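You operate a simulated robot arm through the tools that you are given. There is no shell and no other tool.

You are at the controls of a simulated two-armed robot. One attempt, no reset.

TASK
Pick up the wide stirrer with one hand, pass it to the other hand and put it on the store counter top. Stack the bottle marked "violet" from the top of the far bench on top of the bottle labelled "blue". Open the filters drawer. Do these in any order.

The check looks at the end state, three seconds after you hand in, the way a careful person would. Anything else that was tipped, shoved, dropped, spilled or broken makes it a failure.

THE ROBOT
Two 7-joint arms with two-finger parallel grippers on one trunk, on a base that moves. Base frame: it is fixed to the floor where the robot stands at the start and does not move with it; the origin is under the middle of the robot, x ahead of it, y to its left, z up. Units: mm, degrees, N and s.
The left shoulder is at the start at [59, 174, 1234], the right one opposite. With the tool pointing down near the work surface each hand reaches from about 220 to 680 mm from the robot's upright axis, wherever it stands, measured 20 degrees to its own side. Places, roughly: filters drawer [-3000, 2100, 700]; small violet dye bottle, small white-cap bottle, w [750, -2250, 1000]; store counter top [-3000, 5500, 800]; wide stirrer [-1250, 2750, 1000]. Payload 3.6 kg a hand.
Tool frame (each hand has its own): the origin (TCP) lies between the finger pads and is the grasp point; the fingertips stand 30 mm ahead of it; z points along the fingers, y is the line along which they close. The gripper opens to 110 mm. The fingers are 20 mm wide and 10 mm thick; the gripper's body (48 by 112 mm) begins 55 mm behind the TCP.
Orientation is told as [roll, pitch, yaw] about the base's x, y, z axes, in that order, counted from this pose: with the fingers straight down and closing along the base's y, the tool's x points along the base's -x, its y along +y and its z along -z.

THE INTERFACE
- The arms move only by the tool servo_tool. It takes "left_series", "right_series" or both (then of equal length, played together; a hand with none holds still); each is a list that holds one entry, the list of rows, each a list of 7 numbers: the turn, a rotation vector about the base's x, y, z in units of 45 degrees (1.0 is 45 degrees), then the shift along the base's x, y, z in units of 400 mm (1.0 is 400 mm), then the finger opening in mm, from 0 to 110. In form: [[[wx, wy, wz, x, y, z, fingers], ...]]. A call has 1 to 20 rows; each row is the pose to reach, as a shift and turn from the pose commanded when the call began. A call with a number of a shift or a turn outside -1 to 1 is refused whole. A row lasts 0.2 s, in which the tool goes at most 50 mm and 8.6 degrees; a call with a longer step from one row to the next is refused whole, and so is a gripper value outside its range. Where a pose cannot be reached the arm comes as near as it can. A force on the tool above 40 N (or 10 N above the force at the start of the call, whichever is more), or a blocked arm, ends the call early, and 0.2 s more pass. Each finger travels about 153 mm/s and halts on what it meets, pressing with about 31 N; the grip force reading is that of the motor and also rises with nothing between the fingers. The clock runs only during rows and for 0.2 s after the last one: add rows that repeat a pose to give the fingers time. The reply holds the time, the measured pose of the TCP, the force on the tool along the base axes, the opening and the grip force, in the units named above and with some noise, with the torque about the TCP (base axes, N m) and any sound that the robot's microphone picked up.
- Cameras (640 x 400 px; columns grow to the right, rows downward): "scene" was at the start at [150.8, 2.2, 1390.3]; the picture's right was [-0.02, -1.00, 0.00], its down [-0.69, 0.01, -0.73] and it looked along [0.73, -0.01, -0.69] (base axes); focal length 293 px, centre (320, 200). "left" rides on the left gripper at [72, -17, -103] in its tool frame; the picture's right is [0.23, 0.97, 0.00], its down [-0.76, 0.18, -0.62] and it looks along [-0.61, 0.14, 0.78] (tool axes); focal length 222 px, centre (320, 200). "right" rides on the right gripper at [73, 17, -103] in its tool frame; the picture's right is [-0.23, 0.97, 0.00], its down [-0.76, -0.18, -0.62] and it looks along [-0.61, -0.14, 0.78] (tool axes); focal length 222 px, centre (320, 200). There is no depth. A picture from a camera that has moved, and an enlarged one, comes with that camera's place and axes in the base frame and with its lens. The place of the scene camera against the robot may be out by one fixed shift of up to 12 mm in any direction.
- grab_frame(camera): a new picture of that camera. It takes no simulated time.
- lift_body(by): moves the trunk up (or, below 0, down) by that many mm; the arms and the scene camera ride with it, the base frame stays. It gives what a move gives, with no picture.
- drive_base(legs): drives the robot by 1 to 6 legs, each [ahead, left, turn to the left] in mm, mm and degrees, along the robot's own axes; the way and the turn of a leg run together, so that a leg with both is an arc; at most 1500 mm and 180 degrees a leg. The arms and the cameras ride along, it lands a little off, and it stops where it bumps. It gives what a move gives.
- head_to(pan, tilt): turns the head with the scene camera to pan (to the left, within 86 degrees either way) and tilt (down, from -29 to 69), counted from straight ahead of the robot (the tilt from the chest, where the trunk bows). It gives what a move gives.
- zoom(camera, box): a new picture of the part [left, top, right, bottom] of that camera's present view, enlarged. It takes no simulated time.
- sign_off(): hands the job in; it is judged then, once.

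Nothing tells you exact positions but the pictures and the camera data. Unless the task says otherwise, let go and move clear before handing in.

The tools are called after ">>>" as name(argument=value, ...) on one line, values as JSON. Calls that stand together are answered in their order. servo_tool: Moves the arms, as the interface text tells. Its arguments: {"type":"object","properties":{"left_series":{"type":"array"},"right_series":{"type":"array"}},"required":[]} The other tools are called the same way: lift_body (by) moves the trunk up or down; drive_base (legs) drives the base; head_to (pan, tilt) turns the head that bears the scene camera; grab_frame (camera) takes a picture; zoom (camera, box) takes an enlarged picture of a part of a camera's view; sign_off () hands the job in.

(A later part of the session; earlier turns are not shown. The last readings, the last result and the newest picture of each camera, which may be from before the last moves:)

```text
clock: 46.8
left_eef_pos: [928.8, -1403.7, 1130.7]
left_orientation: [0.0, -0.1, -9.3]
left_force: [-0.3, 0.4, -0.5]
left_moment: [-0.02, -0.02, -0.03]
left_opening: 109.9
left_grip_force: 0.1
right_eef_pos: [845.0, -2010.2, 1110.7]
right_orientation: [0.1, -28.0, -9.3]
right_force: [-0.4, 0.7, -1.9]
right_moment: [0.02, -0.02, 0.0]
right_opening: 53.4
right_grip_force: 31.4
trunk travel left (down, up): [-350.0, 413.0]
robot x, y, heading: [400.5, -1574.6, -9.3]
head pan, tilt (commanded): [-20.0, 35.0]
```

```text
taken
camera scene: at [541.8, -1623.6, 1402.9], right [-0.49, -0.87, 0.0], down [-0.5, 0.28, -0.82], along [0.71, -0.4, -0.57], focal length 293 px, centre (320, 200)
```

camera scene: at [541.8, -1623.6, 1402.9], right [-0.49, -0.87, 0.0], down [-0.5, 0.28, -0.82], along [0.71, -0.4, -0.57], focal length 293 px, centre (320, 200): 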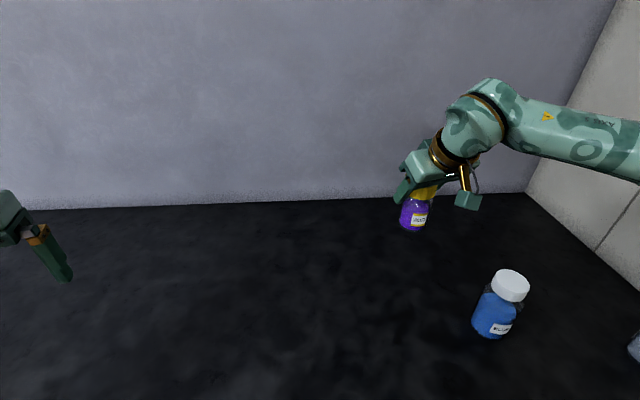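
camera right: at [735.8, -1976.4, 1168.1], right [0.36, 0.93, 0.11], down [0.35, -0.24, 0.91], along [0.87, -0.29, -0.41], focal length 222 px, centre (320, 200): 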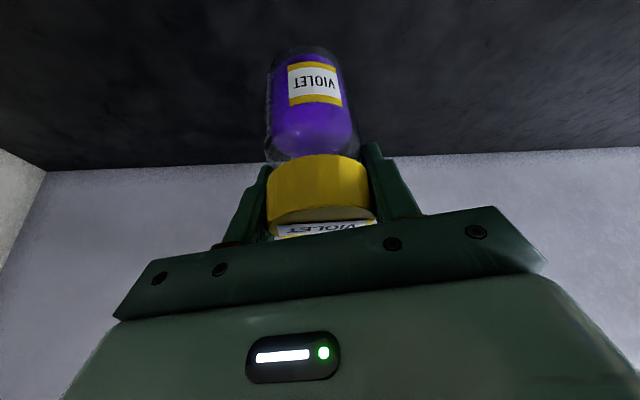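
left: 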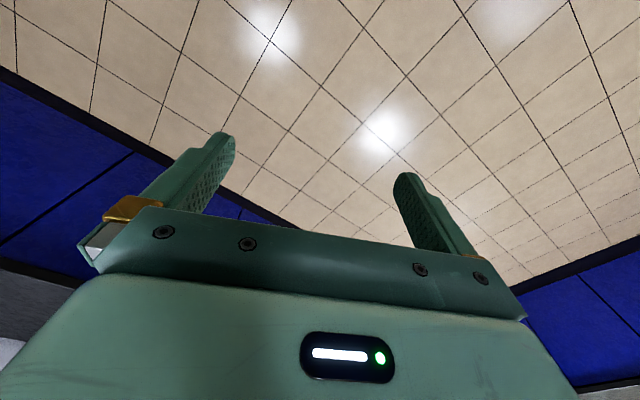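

The violet bottle hangs upright and clear. I carry it over toward the blue bottle, staying about 35 mm above its cap.

>>> servo_tool(right_series=[[[0, 0, 0, -0.07, -0.036, 0, 30], [0, 0, 0, -0.14, -0.072, 0, 30], [0, 0, 0, -0.21, -0.108, 0, 30], [0, 0, 0, -0.28, -0.144, 0, 30], [0, 0, 0, -0.35, -0.18, 0, 30], [0, 0, 0, -0.4275, -0.22, 0, 30], [0, 0, 0, -0.4275, -0.22, 0, 30], [0, 0, 0, -0.4275, -0.22, 0, 30]]])

>>> head_to(pan=-55, tilt=35)

>>> grab_frame(camera="right")

>>> grab_frame(camera="scene")

```text
clock: 48.6
left_eef_pos: [929.6, -1402.9, 1131.1]
left_orientation: [0.0, 0.0, -9.4]
left_force: [-0.5, 0.5, 0.1]
left_moment: [-0.01, 0.0, -0.03]
left_opening: 110.0
left_grip_force: 0.0
right_eef_pos: [675.1, -2096.0, 1113.1]
right_orientation: [0.0, -28.0, -9.3]
right_force: [-0.1, -0.4, -1.2]
right_moment: [0.05, 0.0, -0.02]
right_opening: 52.9
right_grip_force: 30.7
trunk travel left (down, up): [-350.0, 413.0]
robot x, y, heading: [395.3, -1571.9, -9.3]
head pan, tilt (commanded): [-20.0, 35.0]
```

```text
clock: 49.6
left_eef_pos: [929.6, -1403.6, 1130.5]
left_orientation: [0.0, 0.1, -9.3]
left_force: [0.1, 0.1, 0.4]
left_moment: [-0.02, -0.02, 0.01]
left_opening: 109.9
left_grip_force: 0.0
right_eef_pos: [674.2, -2096.6, 1111.6]
right_orientation: [-0.1, -28.0, -9.3]
right_force: [0.1, -0.8, -2.1]
right_moment: [0.02, -0.03, -0.01]
right_opening: 53.0
right_grip_force: 31.0
trunk travel left (down, up): [-350.0, 413.0]
robot x, y, heading: [401.7, -1576.3, -9.3]
head pan, tilt (commanded): [-55.0, 35.0]
```

```text
taken
camera right: at [566.3, -2062.2, 1169.8], right [0.36, 0.93, 0.11], down [0.35, -0.24, 0.91], along [0.87, -0.29, -0.41], focal length 222 px, centre (320, 200)
```

right: 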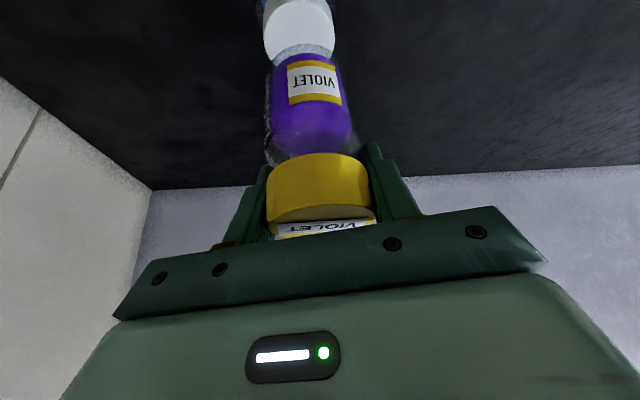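

```text
taken
camera scene: at [503.5, -1659.8, 1402.9], right [-0.9, -0.43, 0.0], down [-0.25, 0.52, -0.82], along [0.36, -0.74, -0.57], focal length 293 px, centre (320, 200)
```

scene: 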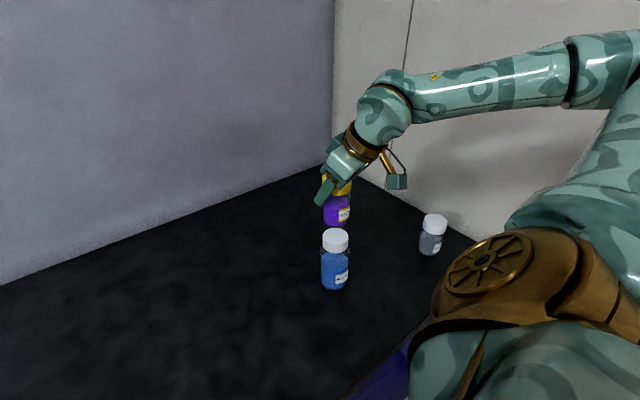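

The violet bottle is hovering over the blue one. I zoom in from both cameras to check the alignment in both directions.

>>> zoom(camera="scene", box=[300, 165, 380, 300])

>>> zoom(camera="scene", box=[310, 190, 366, 260])

>>> zoom(camera="right", box=[230, 0, 390, 100])

```text
2.96 times, centred on (340, 232) of scene
camera zoom: at [503.5, -1659.8, 1402.9], right [-0.9, -0.43, 0.0], down [-0.25, 0.52, -0.82], along [0.36, -0.74, -0.57], focal length 869 px, centre (261, 104)
```

zoom: 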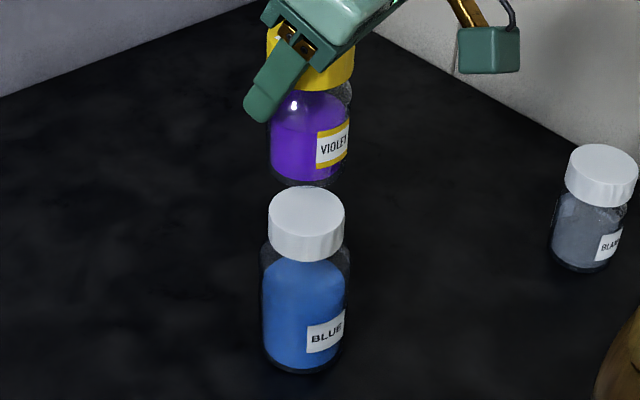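

```text
5.71 times, centred on (338, 225) of scene
camera zoom: at [503.5, -1659.8, 1402.9], right [-0.9, -0.43, 0.0], down [-0.25, 0.52, -0.82], along [0.36, -0.74, -0.57], focal length 1676 px, centre (217, 57)
```

zoom: 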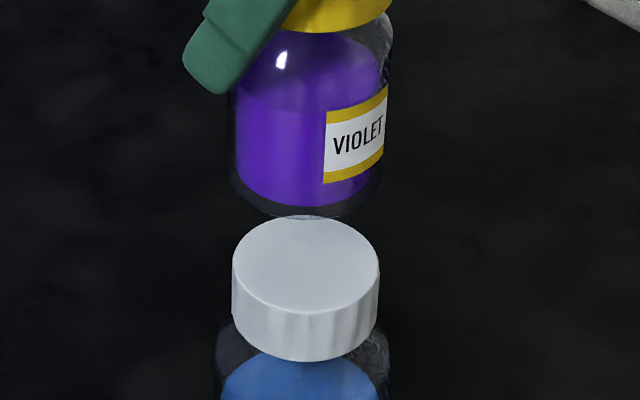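

```text
4.00 times, centred on (310, 50) of right
camera zoom: at [566.3, -2062.2, 1169.8], right [0.36, 0.93, 0.11], down [0.35, -0.24, 0.91], along [0.87, -0.29, -0.41], focal length 888 px, centre (360, 800)
```

zoom: 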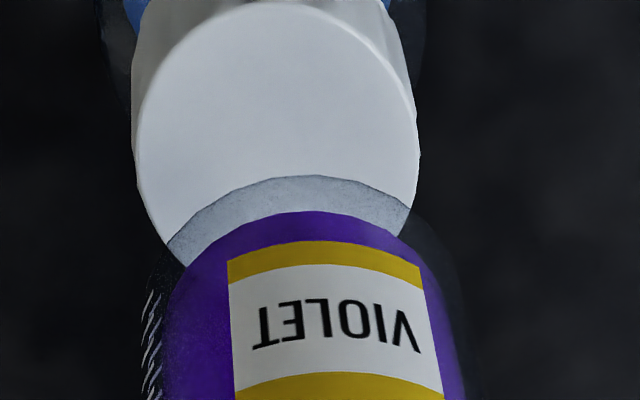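

Alignment is within about 2 mm, and contact should come with the TCP near z≈1075. I correct the small offset and lower to about 7 mm above the blue cap.

>>> servo_tool(right_series=[[[0, 0, 0, -0.003, -0.005, -0.025, 30], [0, 0, 0, -0.003, -0.005, -0.05, 30], [0, 0, 0, -0.003, -0.005, -0.07, 30], [0, 0, 0, -0.003, -0.005, -0.07, 30], [0, 0, 0, -0.003, -0.005, -0.07, 30]]])

>>> zoom(camera="scene", box=[310, 200, 366, 270])

>>> zoom(camera="right", box=[230, 0, 390, 100])

```text
clock: 50.8
left_eef_pos: [929.0, -1404.3, 1130.3]
left_orientation: [0.0, 0.1, -9.2]
left_force: [-0.1, -1.1, -0.9]
left_moment: [0.04, -0.01, -0.02]
left_opening: 110.1
left_grip_force: 0.1
right_eef_pos: [673.5, -2098.7, 1084.0]
right_orientation: [0.0, -27.9, -9.3]
right_force: [0.4, 0.4, -1.2]
right_moment: [0.01, 0.0, 0.0]
right_opening: 53.0
right_grip_force: 30.8
trunk travel left (down, up): [-350.0, 413.0]
robot x, y, heading: [396.7, -1576.5, -9.2]
head pan, tilt (commanded): [-55.0, 35.0]
```

```text
5.71 times, centred on (338, 235) of scene
camera zoom: at [503.5, -1659.9, 1402.8], right [-0.9, -0.43, 0.0], down [-0.25, 0.52, -0.82], along [0.35, -0.74, -0.57], focal length 1676 px, centre (217, 0)
```

zoom: 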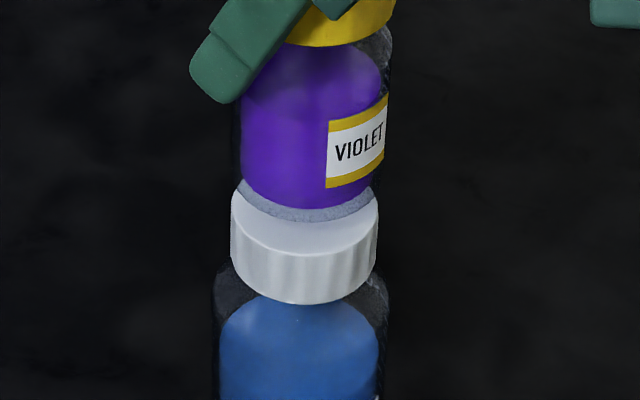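

```text
4.00 times, centred on (310, 50) of right
camera zoom: at [565.1, -2065.2, 1140.5], right [0.36, 0.93, 0.11], down [0.35, -0.24, 0.91], along [0.87, -0.29, -0.41], focal length 888 px, centre (360, 800)
```

zoom: 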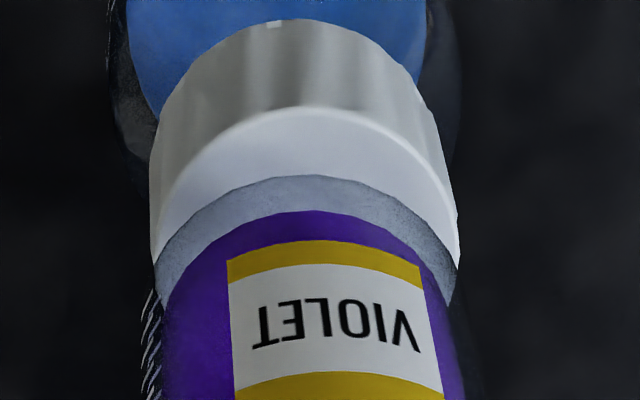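

The bottles line up well from both views. I lower a few millimetres more in small steps and watch the force.

>>> servo_tool(right_series=[[[0, 0, 0, 0, 0, -0.005, 30], [0, 0, 0, 0, 0, -0.01, 30], [0, 0, 0, 0, 0, -0.015, 30], [0, 0, 0, 0, 0, -0.015, 30]]])

>>> zoom(camera="scene", box=[310, 200, 366, 270])

>>> zoom(camera="right", box=[230, 0, 390, 100])

```text
clock: 51.8
left_eef_pos: [929.3, -1402.8, 1130.3]
left_orientation: [-0.1, 0.1, -9.3]
left_force: [-0.1, -1.1, -0.6]
left_moment: [0.01, 0.01, -0.02]
left_opening: 109.9
left_grip_force: 0.1
right_eef_pos: [674.0, -2098.8, 1077.8]
right_orientation: [0.1, -27.9, -9.4]
right_force: [-0.1, 0.1, -1.8]
right_moment: [-0.02, 0.01, -0.01]
right_opening: 52.7
right_grip_force: 31.3
trunk travel left (down, up): [-350.0, 413.0]
robot x, y, heading: [401.2, -1572.8, -9.3]
head pan, tilt (commanded): [-55.0, 35.0]
```

```text
5.71 times, centred on (338, 235) of scene
camera zoom: at [503.4, -1659.8, 1402.9], right [-0.9, -0.43, 0.0], down [-0.25, 0.52, -0.82], along [0.35, -0.74, -0.57], focal length 1676 px, centre (217, 0)
```

zoom: 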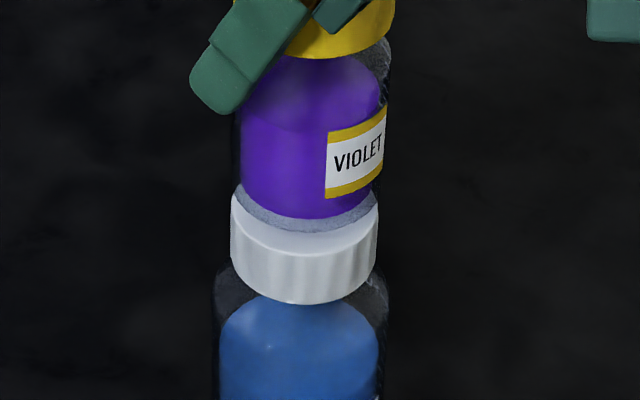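

```text
4.00 times, centred on (310, 50) of right
camera zoom: at [565.4, -2065.7, 1135.2], right [0.36, 0.93, 0.11], down [0.35, -0.24, 0.91], along [0.87, -0.29, -0.41], focal length 888 px, centre (360, 800)
```

zoom: 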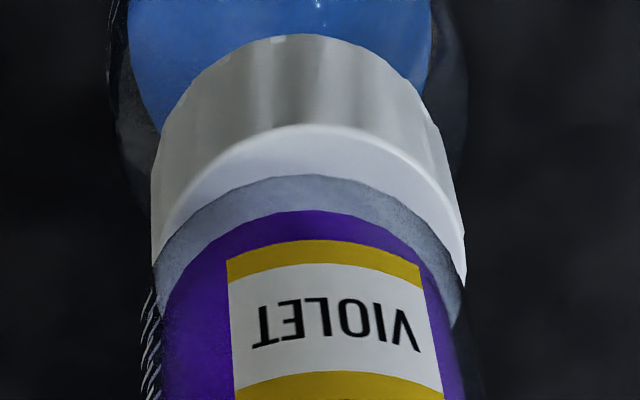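

No contact yet. I continue down in 2 mm steps.

>>> servo_tool(right_series=[[[0, 0, 0, -0.002, 0, -0.005, 30], [0, 0, 0, -0.002, 0, -0.0075, 30], [0, 0, 0, -0.002, 0, -0.0075, 30]]])

>>> servo_tool(right_series=[[[0, 0, 0, 0, 0, -0.0025, 30], [0, 0, 0, 0, 0, -0.005, 30], [0, 0, 0, 0, 0, -0.005, 30]]])

>>> zoom(camera="scene", box=[310, 200, 366, 270])

>>> zoom(camera="right", box=[230, 0, 390, 100])

```text
clock: 52.6
left_eef_pos: [929.2, -1403.5, 1129.9]
left_orientation: [0.0, 0.0, -9.3]
left_force: [-0.7, 0.0, -0.4]
left_moment: [-0.02, -0.03, 0.0]
left_opening: 110.1
left_grip_force: 0.1
right_eef_pos: [673.9, -2100.3, 1075.7]
right_orientation: [0.0, -27.8, -9.3]
right_force: [0.8, 0.0, -1.5]
right_moment: [0.01, 0.0, 0.01]
right_opening: 53.0
right_grip_force: 31.2
trunk travel left (down, up): [-350.0, 413.0]
robot x, y, heading: [393.6, -1572.3, -9.3]
head pan, tilt (commanded): [-55.0, 35.0]
```

```text
clock: 53.4
left_eef_pos: [928.9, -1402.0, 1129.6]
left_orientation: [0.0, -0.1, -9.3]
left_force: [-0.8, 0.2, 0.1]
left_moment: [-0.01, 0.02, 0.03]
left_opening: 110.1
left_grip_force: 0.0
right_eef_pos: [674.2, -2100.0, 1072.9]
right_orientation: [0.0, -27.8, -9.5]
right_force: [0.2, -0.8, -2.1]
right_moment: [0.0, -0.05, -0.02]
right_opening: 52.7
right_grip_force: 30.6
trunk travel left (down, up): [-350.0, 413.0]
robot x, y, heading: [396.8, -1575.7, -9.5]
head pan, tilt (commanded): [-55.0, 35.0]
```

```text
5.71 times, centred on (338, 235) of scene
camera zoom: at [503.4, -1659.8, 1402.8], right [-0.9, -0.43, 0.0], down [-0.25, 0.52, -0.82], along [0.35, -0.74, -0.57], focal length 1676 px, centre (217, 0)
```

zoom: 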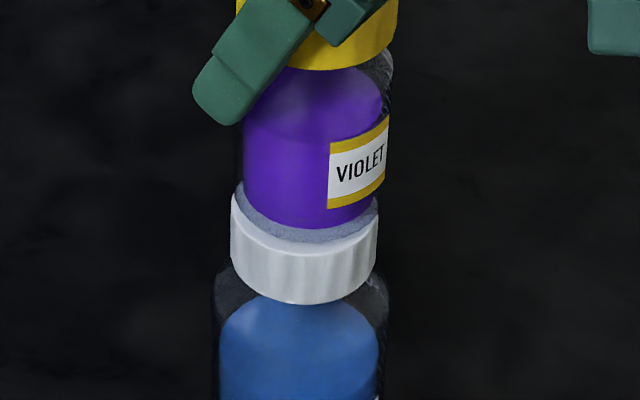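

```text
4.00 times, centred on (310, 50) of right
camera zoom: at [564.6, -2066.2, 1130.5], right [0.36, 0.93, 0.11], down [0.35, -0.24, 0.91], along [0.87, -0.29, -0.41], focal length 888 px, centre (360, 800)
```

zoom: 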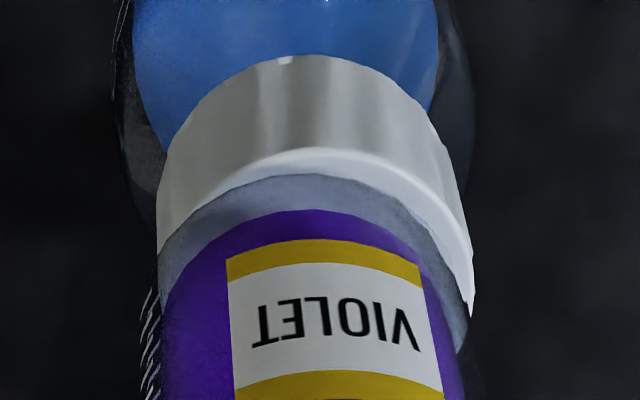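

Nearly touching and almost concentric. I nudge about 1.5 mm toward +y and keep lowering by 1 mm steps.

>>> servo_tool(right_series=[[[0, 0, 0, 0.002, 0.004, 0, 30], [0, 0, 0, 0.002, 0.004, -0.0025, 30], [0, 0, 0, 0.002, 0.004, -0.0025, 30]]])

>>> servo_tool(right_series=[[[0, 0, 0, 0, 0, -0.0025, 30], [0, 0, 0, 0, 0, -0.0025, 30], [0, 0, 0, 0, 0, -0.0025, 30]]])

>>> zoom(camera="scene", box=[310, 200, 366, 270])

>>> zoom(camera="right", box=[230, 0, 390, 100])

```text
clock: 54.2
left_eef_pos: [928.9, -1404.1, 1130.5]
left_orientation: [0.1, 0.0, -9.3]
left_force: [-0.2, 0.0, 0.1]
left_moment: [-0.01, 0.02, -0.01]
left_opening: 109.9
left_grip_force: 0.1
right_eef_pos: [673.2, -2097.6, 1072.4]
right_orientation: [0.0, -27.9, -9.3]
right_force: [-0.6, -0.2, -2.1]
right_moment: [-0.01, 0.02, -0.02]
right_opening: 52.5
right_grip_force: 30.8
trunk travel left (down, up): [-350.0, 413.0]
robot x, y, heading: [397.5, -1572.1, -9.4]
head pan, tilt (commanded): [-55.0, 35.0]
```

```text
clock: 55.0
left_eef_pos: [929.7, -1403.3, 1130.6]
left_orientation: [0.0, 0.0, -9.2]
left_force: [0.0, 0.8, -0.9]
left_moment: [-0.01, 0.02, 0.0]
left_opening: 110.0
left_grip_force: 0.0
right_eef_pos: [673.8, -2096.9, 1070.9]
right_orientation: [0.0, -28.0, -9.4]
right_force: [0.4, 0.6, 2.1]
right_moment: [0.01, 0.14, 0.04]
right_opening: 53.0
right_grip_force: 31.2
trunk travel left (down, up): [-350.0, 413.0]
robot x, y, heading: [398.2, -1576.3, -9.4]
head pan, tilt (commanded): [-55.0, 35.0]
```

```text
5.71 times, centred on (338, 235) of scene
camera zoom: at [503.2, -1659.5, 1402.9], right [-0.9, -0.43, 0.0], down [-0.25, 0.52, -0.82], along [0.35, -0.74, -0.57], focal length 1676 px, centre (217, 0)
```

zoom: 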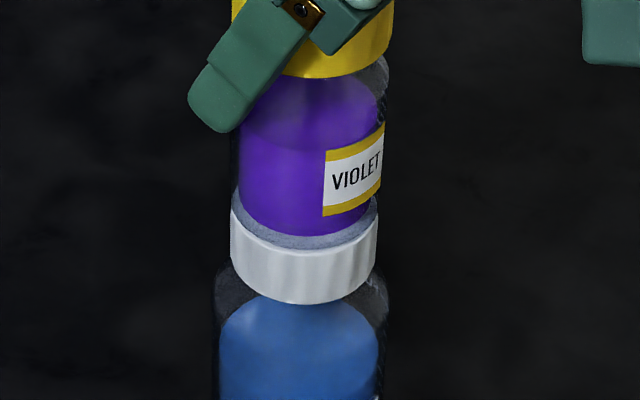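

```text
4.00 times, centred on (310, 50) of right
camera zoom: at [565.2, -2063.8, 1128.5], right [0.36, 0.93, 0.11], down [0.35, -0.24, 0.91], along [0.87, -0.29, -0.41], focal length 888 px, centre (360, 800)
```

zoom: 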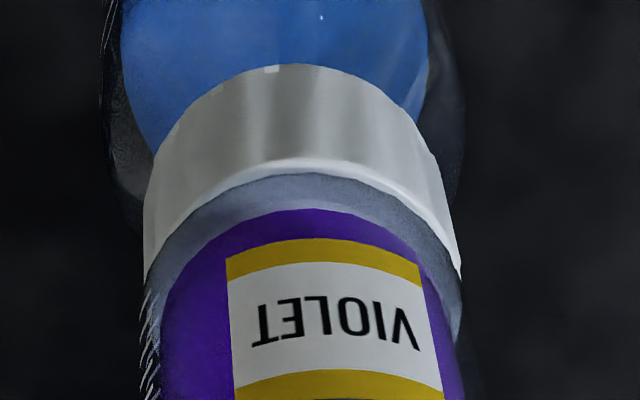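

Contact: the vertical force flipped to +2 N and the bottles are concentric in both views. I open the fingers in steps.

>>> servo_tool(right_series=[[[0, 0, 0, 0, 0, 0, 58], [0, 0, 0, 0, 0, 0, 66], [0, 0, 0, 0, 0, 0, 80], [0, 0, 0, 0, 0, 0, 100], [0, 0, 0, 0, 0, 0, 110], [0, 0, 0, 0, 0, 0, 110]]])

>>> zoom(camera="scene", box=[290, 165, 390, 305])

>>> grab_frame(camera="right")

```text
clock: 56.4
left_eef_pos: [930.2, -1403.1, 1131.0]
left_orientation: [0.0, -0.1, -9.3]
left_force: [-0.7, -0.3, 0.1]
left_moment: [0.0, 0.01, -0.01]
left_opening: 110.0
left_grip_force: 0.1
right_eef_pos: [674.3, -2098.7, 1071.2]
right_orientation: [0.1, -27.8, -9.5]
right_force: [-0.5, -0.3, 0.7]
right_moment: [-0.03, -0.03, -0.01]
right_opening: 110.1
right_grip_force: 0.1
trunk travel left (down, up): [-350.0, 413.0]
robot x, y, heading: [395.4, -1573.6, -9.2]
head pan, tilt (commanded): [-55.0, 35.0]
```

```text
2.86 times, centred on (340, 235) of scene
camera zoom: at [503.3, -1659.6, 1402.9], right [-0.9, -0.43, 0.0], down [-0.25, 0.52, -0.82], along [0.35, -0.74, -0.57], focal length 838 px, centre (263, 100)
```

zoom: 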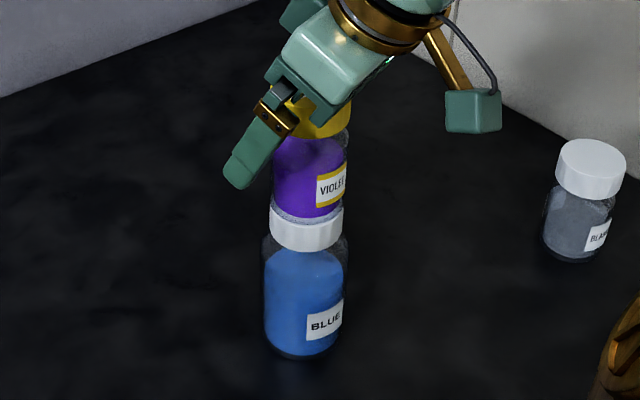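

```text
taken
camera right: at [565.2, -2063.9, 1128.3], right [0.36, 0.93, 0.11], down [0.35, -0.24, 0.91], along [0.87, -0.29, -0.41], focal length 222 px, centre (320, 200)
```

right: 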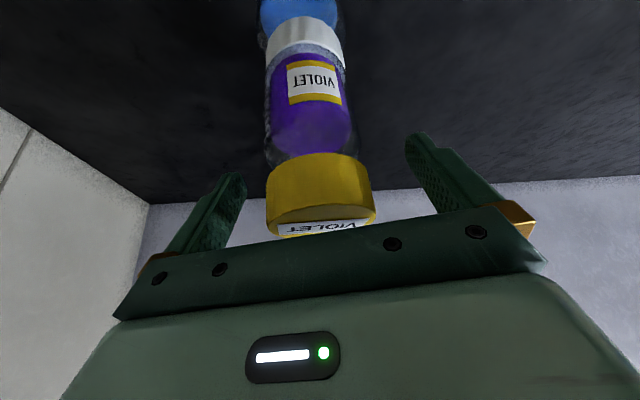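

The violet bottle stands on the blue one, fingers open on either side. I withdraw the hand straight back along the tool axis.

>>> servo_tool(right_series=[[[0, 0, 0, -0.023, 0.004, 0.044, 110], [0, 0, 0, -0.058, 0.0095, 0.11, 110], [0, 0, 0, -0.104, 0.017, 0.199, 110], [0, 0, 0, -0.15, 0.0245, 0.287, 110], [0, 0, 0, -0.185, 0.03, 0.353, 110], [0, 0, 0, -0.185, 0.03, 0.353, 110]]])

>>> grab_frame(camera="scene")

>>> zoom(camera="scene", box=[290, 165, 390, 305])

```text
clock: 57.8
left_eef_pos: [928.9, -1402.1, 1131.3]
left_orientation: [0.0, 0.0, -9.3]
left_force: [-0.1, -0.1, -0.4]
left_moment: [-0.03, 0.02, -0.02]
left_opening: 109.9
left_grip_force: 0.1
right_eef_pos: [649.1, -2050.3, 1170.8]
right_orientation: [-0.3, -28.1, -9.3]
right_force: [0.3, 0.7, -0.1]
right_moment: [-0.02, -0.01, -0.02]
right_opening: 109.8
right_grip_force: 0.1
right hand out of reach, approached as far as the arm can: row 2, 3, 4, 5, 6
trunk travel left (down, up): [-350.0, 413.0]
robot x, y, heading: [398.8, -1574.5, -9.3]
head pan, tilt (commanded): [-55.0, 35.0]
```

```text
taken
camera scene: at [503.0, -1659.2, 1402.9], right [-0.9, -0.43, 0.0], down [-0.25, 0.52, -0.82], along [0.35, -0.74, -0.57], focal length 293 px, centre (320, 200)
```

scene: 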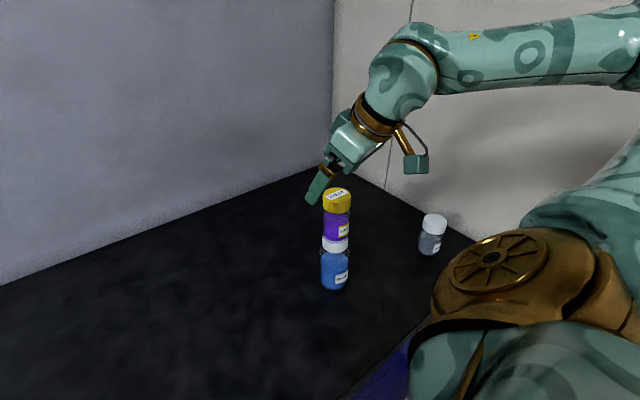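

```text
2.86 times, centred on (340, 235) of scene
camera zoom: at [503.0, -1659.2, 1402.9], right [-0.9, -0.43, 0.0], down [-0.25, 0.52, -0.82], along [0.35, -0.74, -0.57], focal length 838 px, centre (263, 100)
```

zoom: 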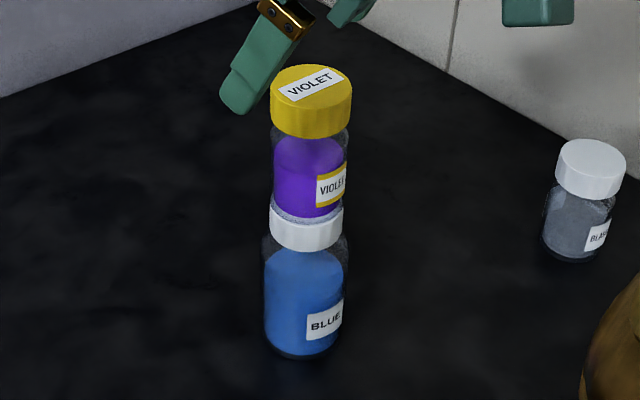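

The stack stands upright. The hand drifted sideways at its reach limit, so I first raise the trunk to clear the stack, then bring the hand back toward the robot.

>>> lift_body(by=100)

>>> servo_tool(right_series=[[[0.025, 0.1535, 0, 0, 0.09, 0, 110], [0.05, 0.307, 0, 0, 0.18, 0, 110], [0.075, 0.4605, 0, 0, 0.27, 0, 110], [0.1005, 0.614, 0, 0, 0.36, 0, 110], [0.1005, 0.614, 0, 0, 0.45, 0, 110], [0.1005, 0.614, 0, 0, 0.5, 0, 110], [0.1005, 0.614, 0, 0, 0.5, 0, 110]]])

>>> grab_frame(camera="scene")

```text
clock: 59.2
left_eef_pos: [929.9, -1403.4, 1230.2]
left_orientation: [0.0, 0.0, -9.3]
left_force: [-0.6, -0.2, 0.7]
left_moment: [0.0, -0.01, 0.01]
left_opening: 109.9
left_grip_force: 0.1
right_eef_pos: [650.4, -2050.5, 1271.0]
right_orientation: [0.1, -27.9, -9.3]
right_force: [0.1, 0.2, 0.0]
right_moment: [0.0, 0.01, 0.0]
right_opening: 110.2
right_grip_force: 0.0
trunk travel left (down, up): [-450.0, 313.0]
robot x, y, heading: [400.0, -1571.4, -9.2]
head pan, tilt (commanded): [-55.0, 35.0]
```

```text
clock: 60.8
left_eef_pos: [928.7, -1404.1, 1230.6]
left_orientation: [0.0, -0.1, -9.3]
left_force: [-0.4, -0.9, -0.1]
left_moment: [0.02, 0.01, -0.02]
left_opening: 109.9
left_grip_force: 0.1
right_eef_pos: [651.5, -1848.3, 1271.6]
right_orientation: [0.0, 0.1, -9.3]
right_force: [-1.2, 0.2, -0.4]
right_moment: [0.02, 0.0, 0.0]
right_opening: 109.9
right_grip_force: 0.2
trunk travel left (down, up): [-450.0, 313.0]
robot x, y, heading: [400.7, -1573.0, -9.4]
head pan, tilt (commanded): [-55.0, 35.0]
```

```text
taken
camera scene: at [476.0, -1655.4, 1503.8], right [-0.9, -0.43, 0.0], down [-0.25, 0.52, -0.82], along [0.35, -0.74, -0.57], focal length 293 px, centre (320, 200)
```

scene: 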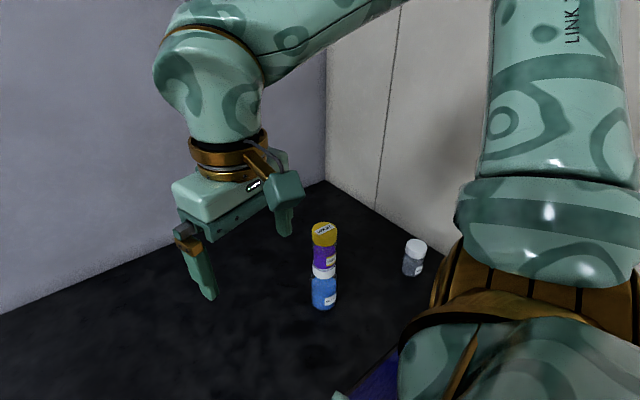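

The bottle stack is done. I back away from the bench clear of the stool, then turn toward the central island where the stirrer should be.

>>> drive_base(legs=[[-453, 61, 0], [-564, 600, 0], [0, 0, 104]])

>>> head_to(pan=0, tilt=20)

>>> grab_frame(camera="scene")

>>> head_to(pan=45, tilt=20)

>>> grab_frame(camera="scene")

```text
clock: 71.8
left_eef_pos: [-792.1, -289.8, 1230.2]
left_orientation: [0.1, -0.1, 94.1]
left_force: [-0.4, 0.7, 0.7]
left_moment: [0.0, 0.02, 0.04]
left_opening: 109.9
left_grip_force: 0.0
right_eef_pos: [-294.6, -455.4, 1272.4]
right_orientation: [0.0, 0.2, 94.2]
right_force: [0.4, 0.4, -0.5]
right_moment: [0.02, 0.0, 0.03]
right_opening: 110.1
right_grip_force: 0.1
trunk travel left (down, up): [-450.0, 313.0]
robot x, y, heading: [-502.4, -763.1, 94.1]
head pan, tilt (commanded): [-55.0, 35.0]
```

```text
clock: 73.1
left_eef_pos: [-792.7, -288.2, 1229.7]
left_orientation: [0.1, -0.1, 94.1]
left_force: [-0.2, 0.5, -1.4]
left_moment: [-0.01, -0.01, -0.01]
left_opening: 109.9
left_grip_force: 0.0
right_eef_pos: [-294.4, -455.3, 1271.8]
right_orientation: [-0.1, 0.2, 94.0]
right_force: [0.2, 0.4, -0.4]
right_moment: [-0.02, 0.01, 0.05]
right_opening: 110.0
right_grip_force: 0.0
trunk travel left (down, up): [-450.0, 313.0]
robot x, y, heading: [-500.0, -768.7, 94.1]
head pan, tilt (commanded): [0.0, 20.0]
```

```text
taken
camera scene: at [-503.9, -637.6, 1527.7], right [1.0, 0.07, 0.0], down [0.02, -0.34, -0.94], along [-0.07, 0.94, -0.34], focal length 293 px, centre (320, 200)
```

scene: 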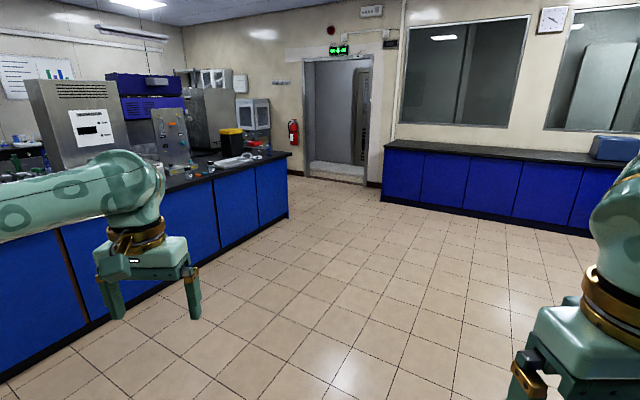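

```text
clock: 74.2
left_eef_pos: [-792.3, -288.7, 1230.6]
left_orientation: [0.1, 0.0, 94.1]
left_force: [0.4, 0.9, -0.3]
left_moment: [0.01, 0.03, -0.02]
left_opening: 110.0
left_grip_force: 0.0
right_eef_pos: [-294.4, -455.9, 1272.7]
right_orientation: [0.0, 0.1, 94.0]
right_force: [1.3, -0.1, 0.2]
right_moment: [0.01, 0.02, -0.01]
right_opening: 109.9
right_grip_force: 0.1
trunk travel left (down, up): [-450.0, 313.0]
robot x, y, heading: [-502.0, -766.3, 94.3]
head pan, tilt (commanded): [45.0, 20.0]
```

```text
taken
camera scene: at [-567.7, -669.4, 1527.7], right [0.66, 0.75, 0.0], down [0.26, -0.22, -0.94], along [-0.71, 0.62, -0.34], focal length 293 px, centre (320, 200)
```

scene: 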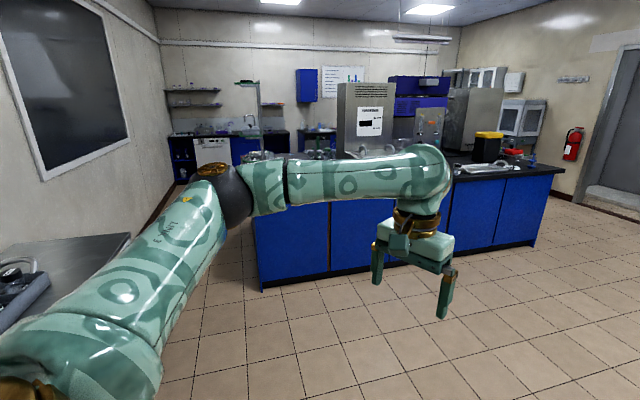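

I zoom onto the island's far end to find the stirrer.

>>> zoom(camera="scene", box=[400, 110, 580, 220])

>>> drive_base(legs=[[1400, 0, 0], [900, 0, 0]])

>>> grab_frame(camera="scene")

```text
3.56 times, centred on (490, 165) of scene
camera zoom: at [-567.7, -669.4, 1527.7], right [0.66, 0.75, 0.0], down [0.26, -0.22, -0.94], along [-0.71, 0.62, -0.34], focal length 1043 px, centre (-284, 324)
```

zoom: 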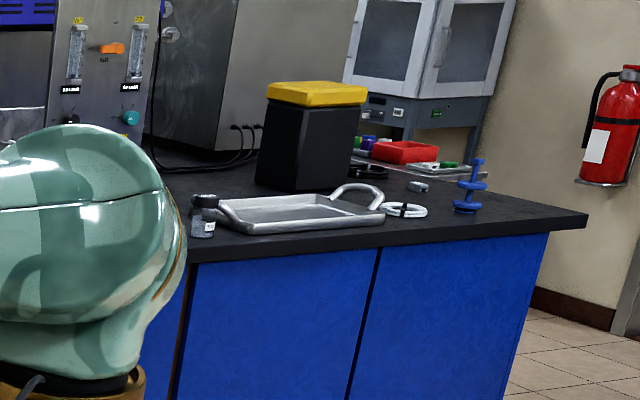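

```text
clock: 85.4
left_eef_pos: [-937.3, 1980.9, 1230.5]
left_orientation: [0.0, -0.1, 93.6]
left_force: [-0.3, 0.4, 0.1]
left_moment: [-0.04, -0.02, 0.01]
left_opening: 110.0
left_grip_force: 0.1
right_eef_pos: [-439.2, 1810.6, 1272.1]
right_orientation: [0.0, 0.2, 93.6]
right_force: [0.1, 0.7, -0.9]
right_moment: [0.03, 0.02, 0.02]
right_opening: 109.9
right_grip_force: 0.0
trunk travel left (down, up): [-450.0, 313.0]
robot x, y, heading: [-649.3, 1501.3, 93.7]
head pan, tilt (commanded): [45.0, 20.0]
```

```text
taken
camera scene: at [-715.3, 1599.6, 1527.7], right [0.66, 0.75, 0.0], down [0.26, -0.23, -0.94], along [-0.7, 0.62, -0.34], focal length 293 px, centre (320, 200)
```

scene: 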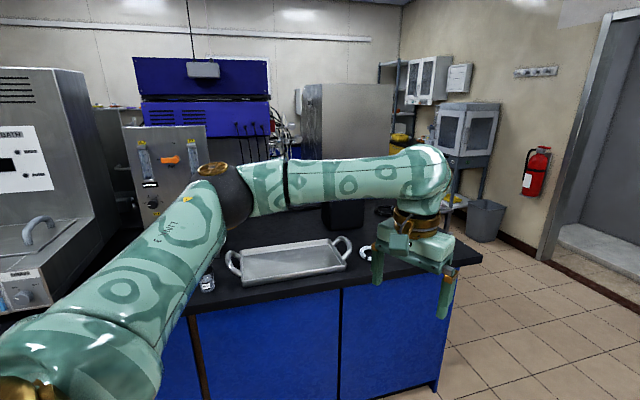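

I see the island end with a silver tray, small bottle, a coil and a blue stand-like item. I turn to face the island and slide toward that end to see them better.

>>> drive_base(legs=[[0, 0, 59], [200, -500, 0]])

>>> head_to(pan=0, tilt=25)

>>> grab_frame(camera="scene")

>>> head_to(pan=-40, tilt=25)

>>> grab_frame(camera="scene")

```text
clock: 91.1
left_eef_pos: [-1160.1, 2033.5, 1231.3]
left_orientation: [0.0, 0.0, 153.3]
left_force: [-0.1, 0.7, -0.5]
left_moment: [-0.02, -0.01, 0.0]
left_opening: 109.8
left_grip_force: 0.1
right_eef_pos: [-760.3, 2376.6, 1273.8]
right_orientation: [0.0, 0.1, 153.2]
right_force: [0.6, 1.0, -0.1]
right_moment: [0.01, -0.03, -0.02]
right_opening: 109.7
right_grip_force: 0.0
trunk travel left (down, up): [-450.0, 313.0]
robot x, y, heading: [-599.7, 2035.2, 153.3]
head pan, tilt (commanded): [45.0, 20.0]
```

```text
clock: 92.2
left_eef_pos: [-1159.5, 2032.5, 1230.8]
left_orientation: [0.0, -0.1, 153.3]
left_force: [-0.3, -0.8, -0.2]
left_moment: [0.0, -0.03, 0.01]
left_opening: 110.0
left_grip_force: 0.1
right_eef_pos: [-761.3, 2377.0, 1271.7]
right_orientation: [0.1, 0.0, 153.3]
right_force: [-0.5, 0.7, 0.0]
right_moment: [0.02, -0.03, 0.0]
right_opening: 109.8
right_grip_force: 0.1
trunk travel left (down, up): [-450.0, 313.0]
robot x, y, heading: [-606.1, 2038.6, 153.7]
head pan, tilt (commanded): [0.0, 25.0]
```

```text
taken
camera scene: at [-704.5, 2097.3, 1519.6], right [0.45, 0.89, 0.0], down [0.38, -0.19, -0.91], along [-0.81, 0.41, -0.42], focal length 293 px, centre (320, 200)
```

scene: 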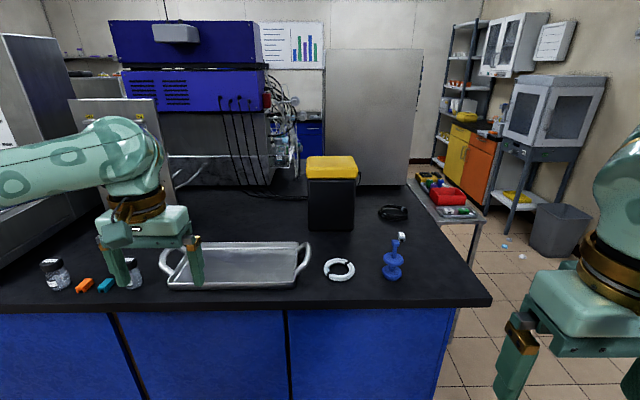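

```text
clock: 93.3
left_eef_pos: [-1159.9, 2034.1, 1231.6]
left_orientation: [0.0, 0.0, 153.2]
left_force: [0.6, 0.1, 0.1]
left_moment: [0.0, 0.01, 0.0]
left_opening: 110.2
left_grip_force: 0.1
right_eef_pos: [-761.3, 2375.4, 1272.2]
right_orientation: [0.0, 0.2, 153.3]
right_force: [0.4, -0.1, -0.2]
right_moment: [-0.01, -0.03, 0.0]
right_opening: 110.1
right_grip_force: 0.1
trunk travel left (down, up): [-450.0, 313.0]
robot x, y, heading: [-602.5, 2039.0, 153.5]
head pan, tilt (commanded): [-40.0, 25.0]
```

```text
taken
camera scene: at [-658.7, 2140.4, 1519.6], right [0.92, 0.4, 0.0], down [0.17, -0.39, -0.91], along [-0.36, 0.83, -0.42], focal length 293 px, centre (320, 200)
```

scene: 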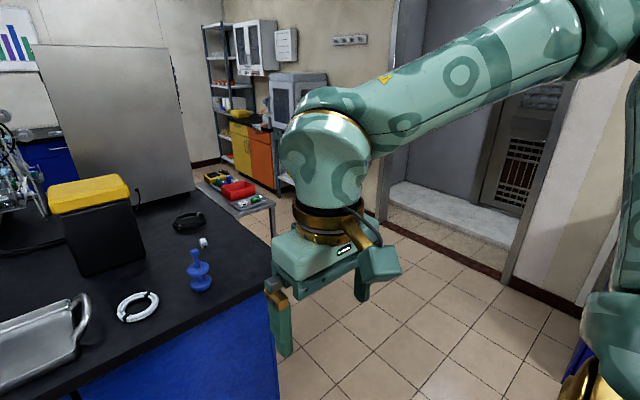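

The candidates near the end of the island are a blue spindle-like item and a white ring. I zoom in for detail.

>>> zoom(camera="scene", box=[100, 190, 260, 340])

>>> head_to(pan=-5, tilt=35)

>>> zoom(camera="scene", box=[280, 120, 480, 260])

>>> zoom(camera="scene", box=[20, 150, 340, 300])

```text
2.67 times, centred on (180, 265) of scene
camera zoom: at [-658.7, 2140.4, 1519.6], right [0.92, 0.4, 0.0], down [0.17, -0.39, -0.91], along [-0.36, 0.83, -0.42], focal length 782 px, centre (693, 27)
```

zoom: 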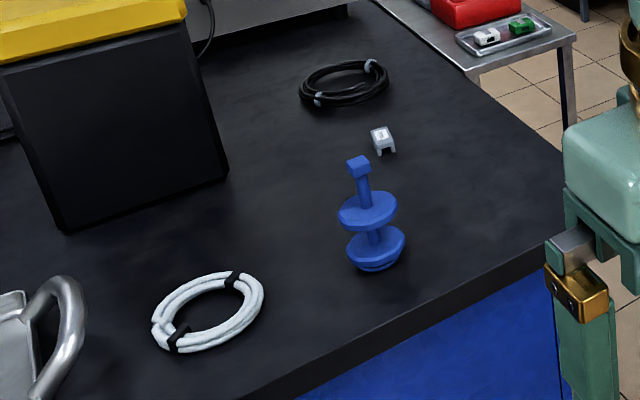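

```text
clock: 94.3
left_eef_pos: [-1159.2, 2033.6, 1229.6]
left_orientation: [0.0, 0.1, 153.3]
left_force: [-0.8, 0.1, 0.4]
left_moment: [-0.02, 0.04, -0.01]
left_opening: 110.0
left_grip_force: 0.0
right_eef_pos: [-761.9, 2376.6, 1272.2]
right_orientation: [0.0, 0.1, 153.3]
right_force: [-0.9, 0.1, -0.6]
right_moment: [0.01, 0.01, 0.0]
right_opening: 110.0
right_grip_force: 0.0
trunk travel left (down, up): [-450.0, 313.0]
robot x, y, heading: [-599.5, 2039.4, 153.3]
head pan, tilt (commanded): [-5.0, 35.0]
```

```text
2.86 times, centred on (380, 190) of scene
camera zoom: at [-697.1, 2102.1, 1503.8], right [0.53, 0.85, 0.0], down [0.49, -0.3, -0.82], along [-0.7, 0.43, -0.57], focal length 838 px, centre (149, 229)
```

zoom: 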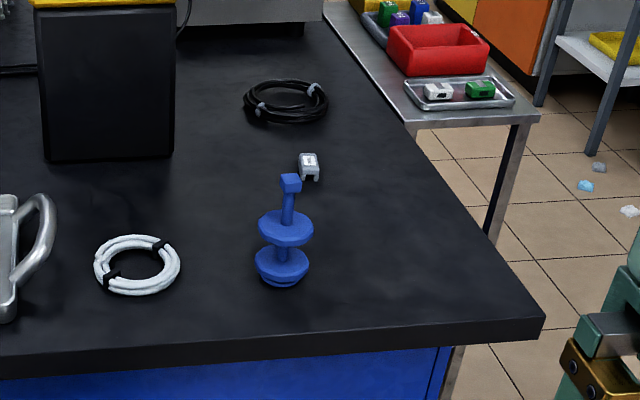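

```text
2.00 times, centred on (180, 225) of scene
camera zoom: at [-697.1, 2102.1, 1503.8], right [0.53, 0.85, 0.0], down [0.49, -0.3, -0.82], along [-0.7, 0.43, -0.57], focal length 587 px, centre (600, 150)
```

zoom: 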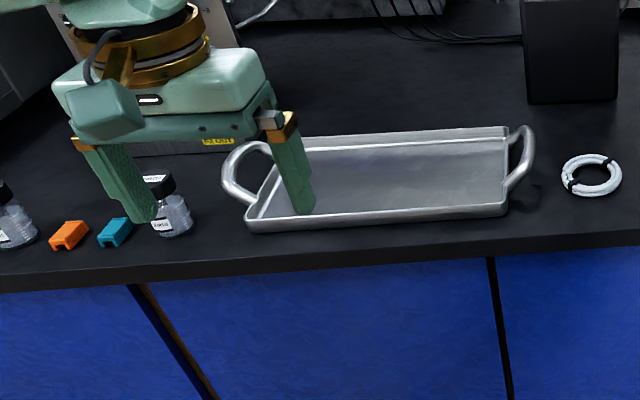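

The blue spindle with two discs and a square head, at about [-1334, 2694, 840] and ~145 mm tall, matches the stirrer. I drive closer so it is about 600 mm ahead and slightly to the right, and look again.

>>> drive_base(legs=[[350, -130, 0]])

>>> head_to(pan=-12, tilt=45)

>>> grab_frame(camera="scene")

>>> zoom(camera="scene", box=[270, 120, 370, 220])

```text
clock: 96.7
left_eef_pos: [-1413.4, 2301.2, 1231.6]
left_orientation: [0.1, 0.0, 153.8]
left_force: [0.2, 0.4, 0.4]
left_moment: [0.02, 0.03, -0.01]
left_opening: 110.0
left_grip_force: 0.1
right_eef_pos: [-1018.8, 2648.4, 1272.2]
right_orientation: [0.0, 0.1, 153.7]
right_force: [0.2, 0.1, 1.0]
right_moment: [-0.02, 0.01, 0.01]
right_opening: 109.7
right_grip_force: 0.1
trunk travel left (down, up): [-450.0, 313.0]
robot x, y, heading: [-850.9, 2312.8, 153.7]
head pan, tilt (commanded): [-5.0, 35.0]
```

```text
clock: 97.4
left_eef_pos: [-1413.6, 2300.2, 1230.3]
left_orientation: [0.0, -0.1, 153.8]
left_force: [0.1, 1.0, -0.6]
left_moment: [-0.03, 0.01, 0.02]
left_opening: 110.0
left_grip_force: 0.2
right_eef_pos: [-1018.5, 2647.1, 1272.0]
right_orientation: [0.0, 0.1, 153.7]
right_force: [0.9, 0.1, -0.3]
right_moment: [0.03, -0.03, 0.0]
right_opening: 110.0
right_grip_force: 0.1
trunk travel left (down, up): [-450.0, 313.0]
robot x, y, heading: [-856.3, 2308.3, 153.6]
head pan, tilt (commanded): [-12.0, 45.0]
```

```text
taken
camera scene: at [-940.0, 2378.2, 1489.0], right [0.62, 0.79, 0.0], down [0.56, -0.44, -0.71], along [-0.56, 0.44, -0.71], focal length 293 px, centre (320, 200)
```

scene: 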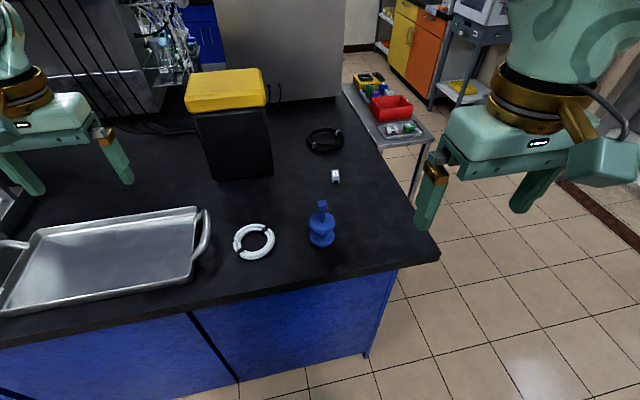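

```text
4.00 times, centred on (320, 170) of scene
camera zoom: at [-940.0, 2378.2, 1489.0], right [0.62, 0.79, 0.0], down [0.56, -0.44, -0.71], along [-0.56, 0.44, -0.71], focal length 1173 px, centre (320, 320)
```

zoom: 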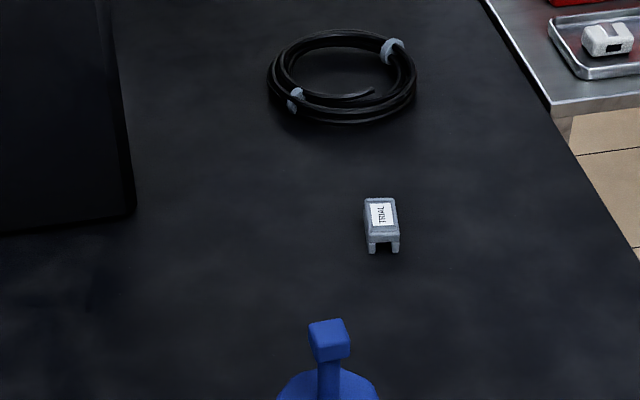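

>>> zoom(camera="scene", box=[285, 190, 365, 255])

>>> zoom(camera="scene", box=[220, 180, 450, 300])

```text
6.15 times, centred on (325, 222) of scene
camera zoom: at [-940.0, 2378.2, 1489.0], right [0.62, 0.79, 0.0], down [0.56, -0.44, -0.71], along [-0.56, 0.44, -0.71], focal length 1805 px, centre (289, 62)
```

zoom: 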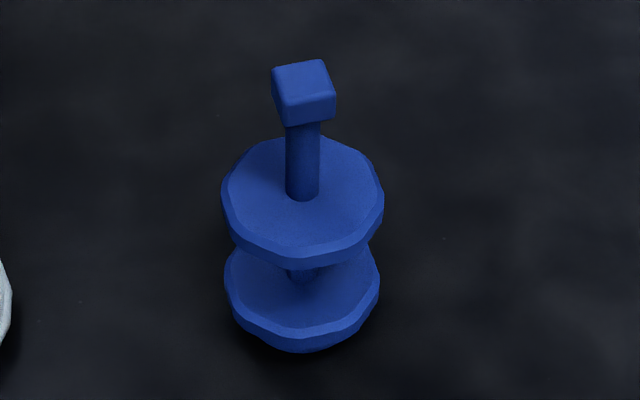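

```text
2.78 times, centred on (335, 240) of scene
camera zoom: at [-940.0, 2378.2, 1489.0], right [0.62, 0.79, 0.0], down [0.56, -0.44, -0.71], along [-0.56, 0.44, -0.71], focal length 816 px, centre (278, 89)
```

zoom: 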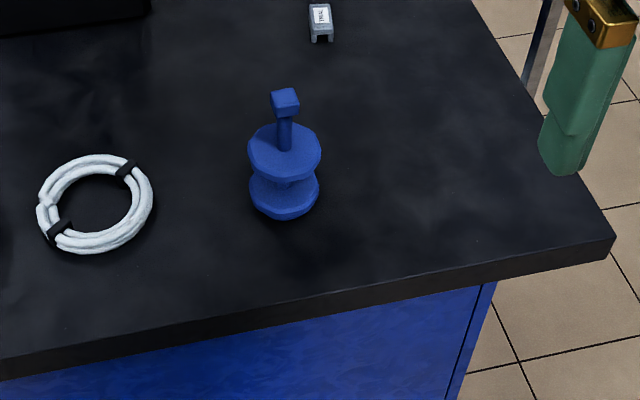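

The stirrer stands about 593 mm ahead and 138 mm right: base z≈840, lower disc, upper disc top ≈913, upper stem 913–965, square head 965–985. Plan: right hand takes the upper stem near-horizontally from the front, left hand later takes the head from above. I lower the trunk first.

>>> lift_body(by=-150)

>>> servo_tool(right_series=[[[0.079, 0.159, 0, -0.052, 0.0005, -0.03, 110], [0.158, 0.318, 0, -0.103, 0.001, -0.06, 110], [0.237, 0.478, 0, -0.155, 0.0015, -0.09, 110], [0.316, 0.637, 0, -0.206, 0.002, -0.12, 110], [0.395, 0.796, 0, -0.258, 0.0025, -0.15, 110], [0.395, 0.796, 0, -0.258, 0.0025, -0.15, 110]]])

>>> grab_frame(camera="scene")

>>> grab_frame(camera="right")

```text
clock: 99.2
left_eef_pos: [-1412.0, 2301.2, 1082.1]
left_orientation: [0.1, 0.0, 153.8]
left_force: [-0.4, -0.2, 0.2]
left_moment: [0.03, 0.04, -0.01]
left_opening: 110.1
left_grip_force: 0.0
right_eef_pos: [-1016.5, 2646.9, 1121.6]
right_orientation: [-0.1, 0.1, 153.7]
right_force: [0.4, 0.3, -0.1]
right_moment: [0.02, 0.0, 0.02]
right_opening: 110.1
right_grip_force: 0.2
trunk travel left (down, up): [-300.0, 463.0]
robot x, y, heading: [-854.7, 2310.6, 154.0]
head pan, tilt (commanded): [-12.0, 45.0]
```

```text
clock: 100.5
left_eef_pos: [-1412.8, 2300.9, 1081.4]
left_orientation: [0.0, 0.0, 153.8]
left_force: [-0.2, -0.1, -0.8]
left_moment: [0.01, 0.0, -0.03]
left_opening: 109.8
left_grip_force: 0.0
right_eef_pos: [-1159.2, 2654.2, 1069.0]
right_orientation: [-0.1, -39.9, 153.8]
right_force: [0.2, 0.2, 0.1]
right_moment: [0.01, -0.02, 0.0]
right_opening: 109.8
right_grip_force: 0.1
right hand out of reach, approached as far as the arm can: row 2, 3, 4, 5, 6
trunk travel left (down, up): [-300.0, 463.0]
robot x, y, heading: [-854.1, 2306.7, 153.6]
head pan, tilt (commanded): [-12.0, 45.0]
```

```text
taken
camera scene: at [-981.1, 2398.4, 1337.4], right [0.62, 0.79, 0.0], down [0.56, -0.44, -0.71], along [-0.56, 0.44, -0.71], focal length 293 px, centre (320, 200)
```

scene: 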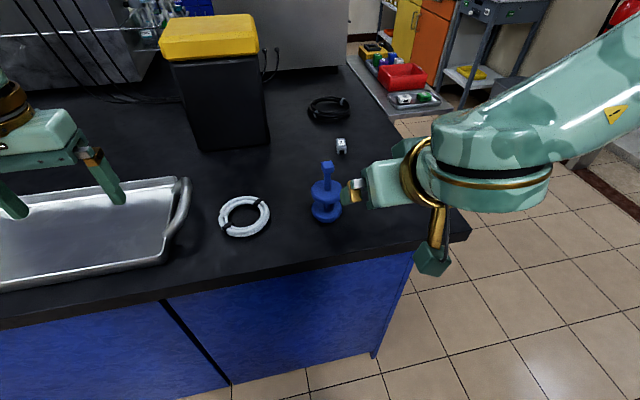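

```text
taken
camera right: at [-1058.6, 2583.4, 1101.0], right [-0.59, -0.8, 0.14], down [-0.09, 0.24, 0.97], along [-0.8, 0.56, -0.21], focal length 222 px, centre (320, 200)
```

right: 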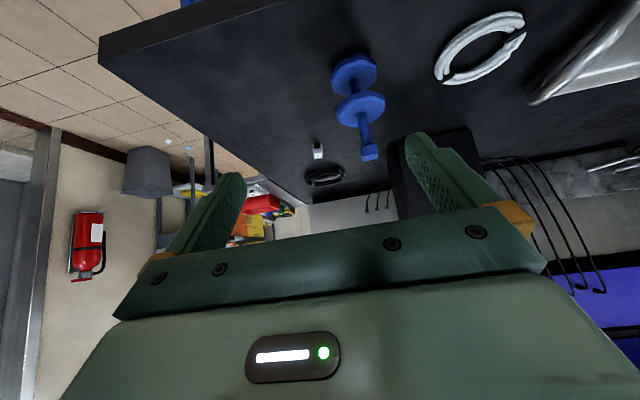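

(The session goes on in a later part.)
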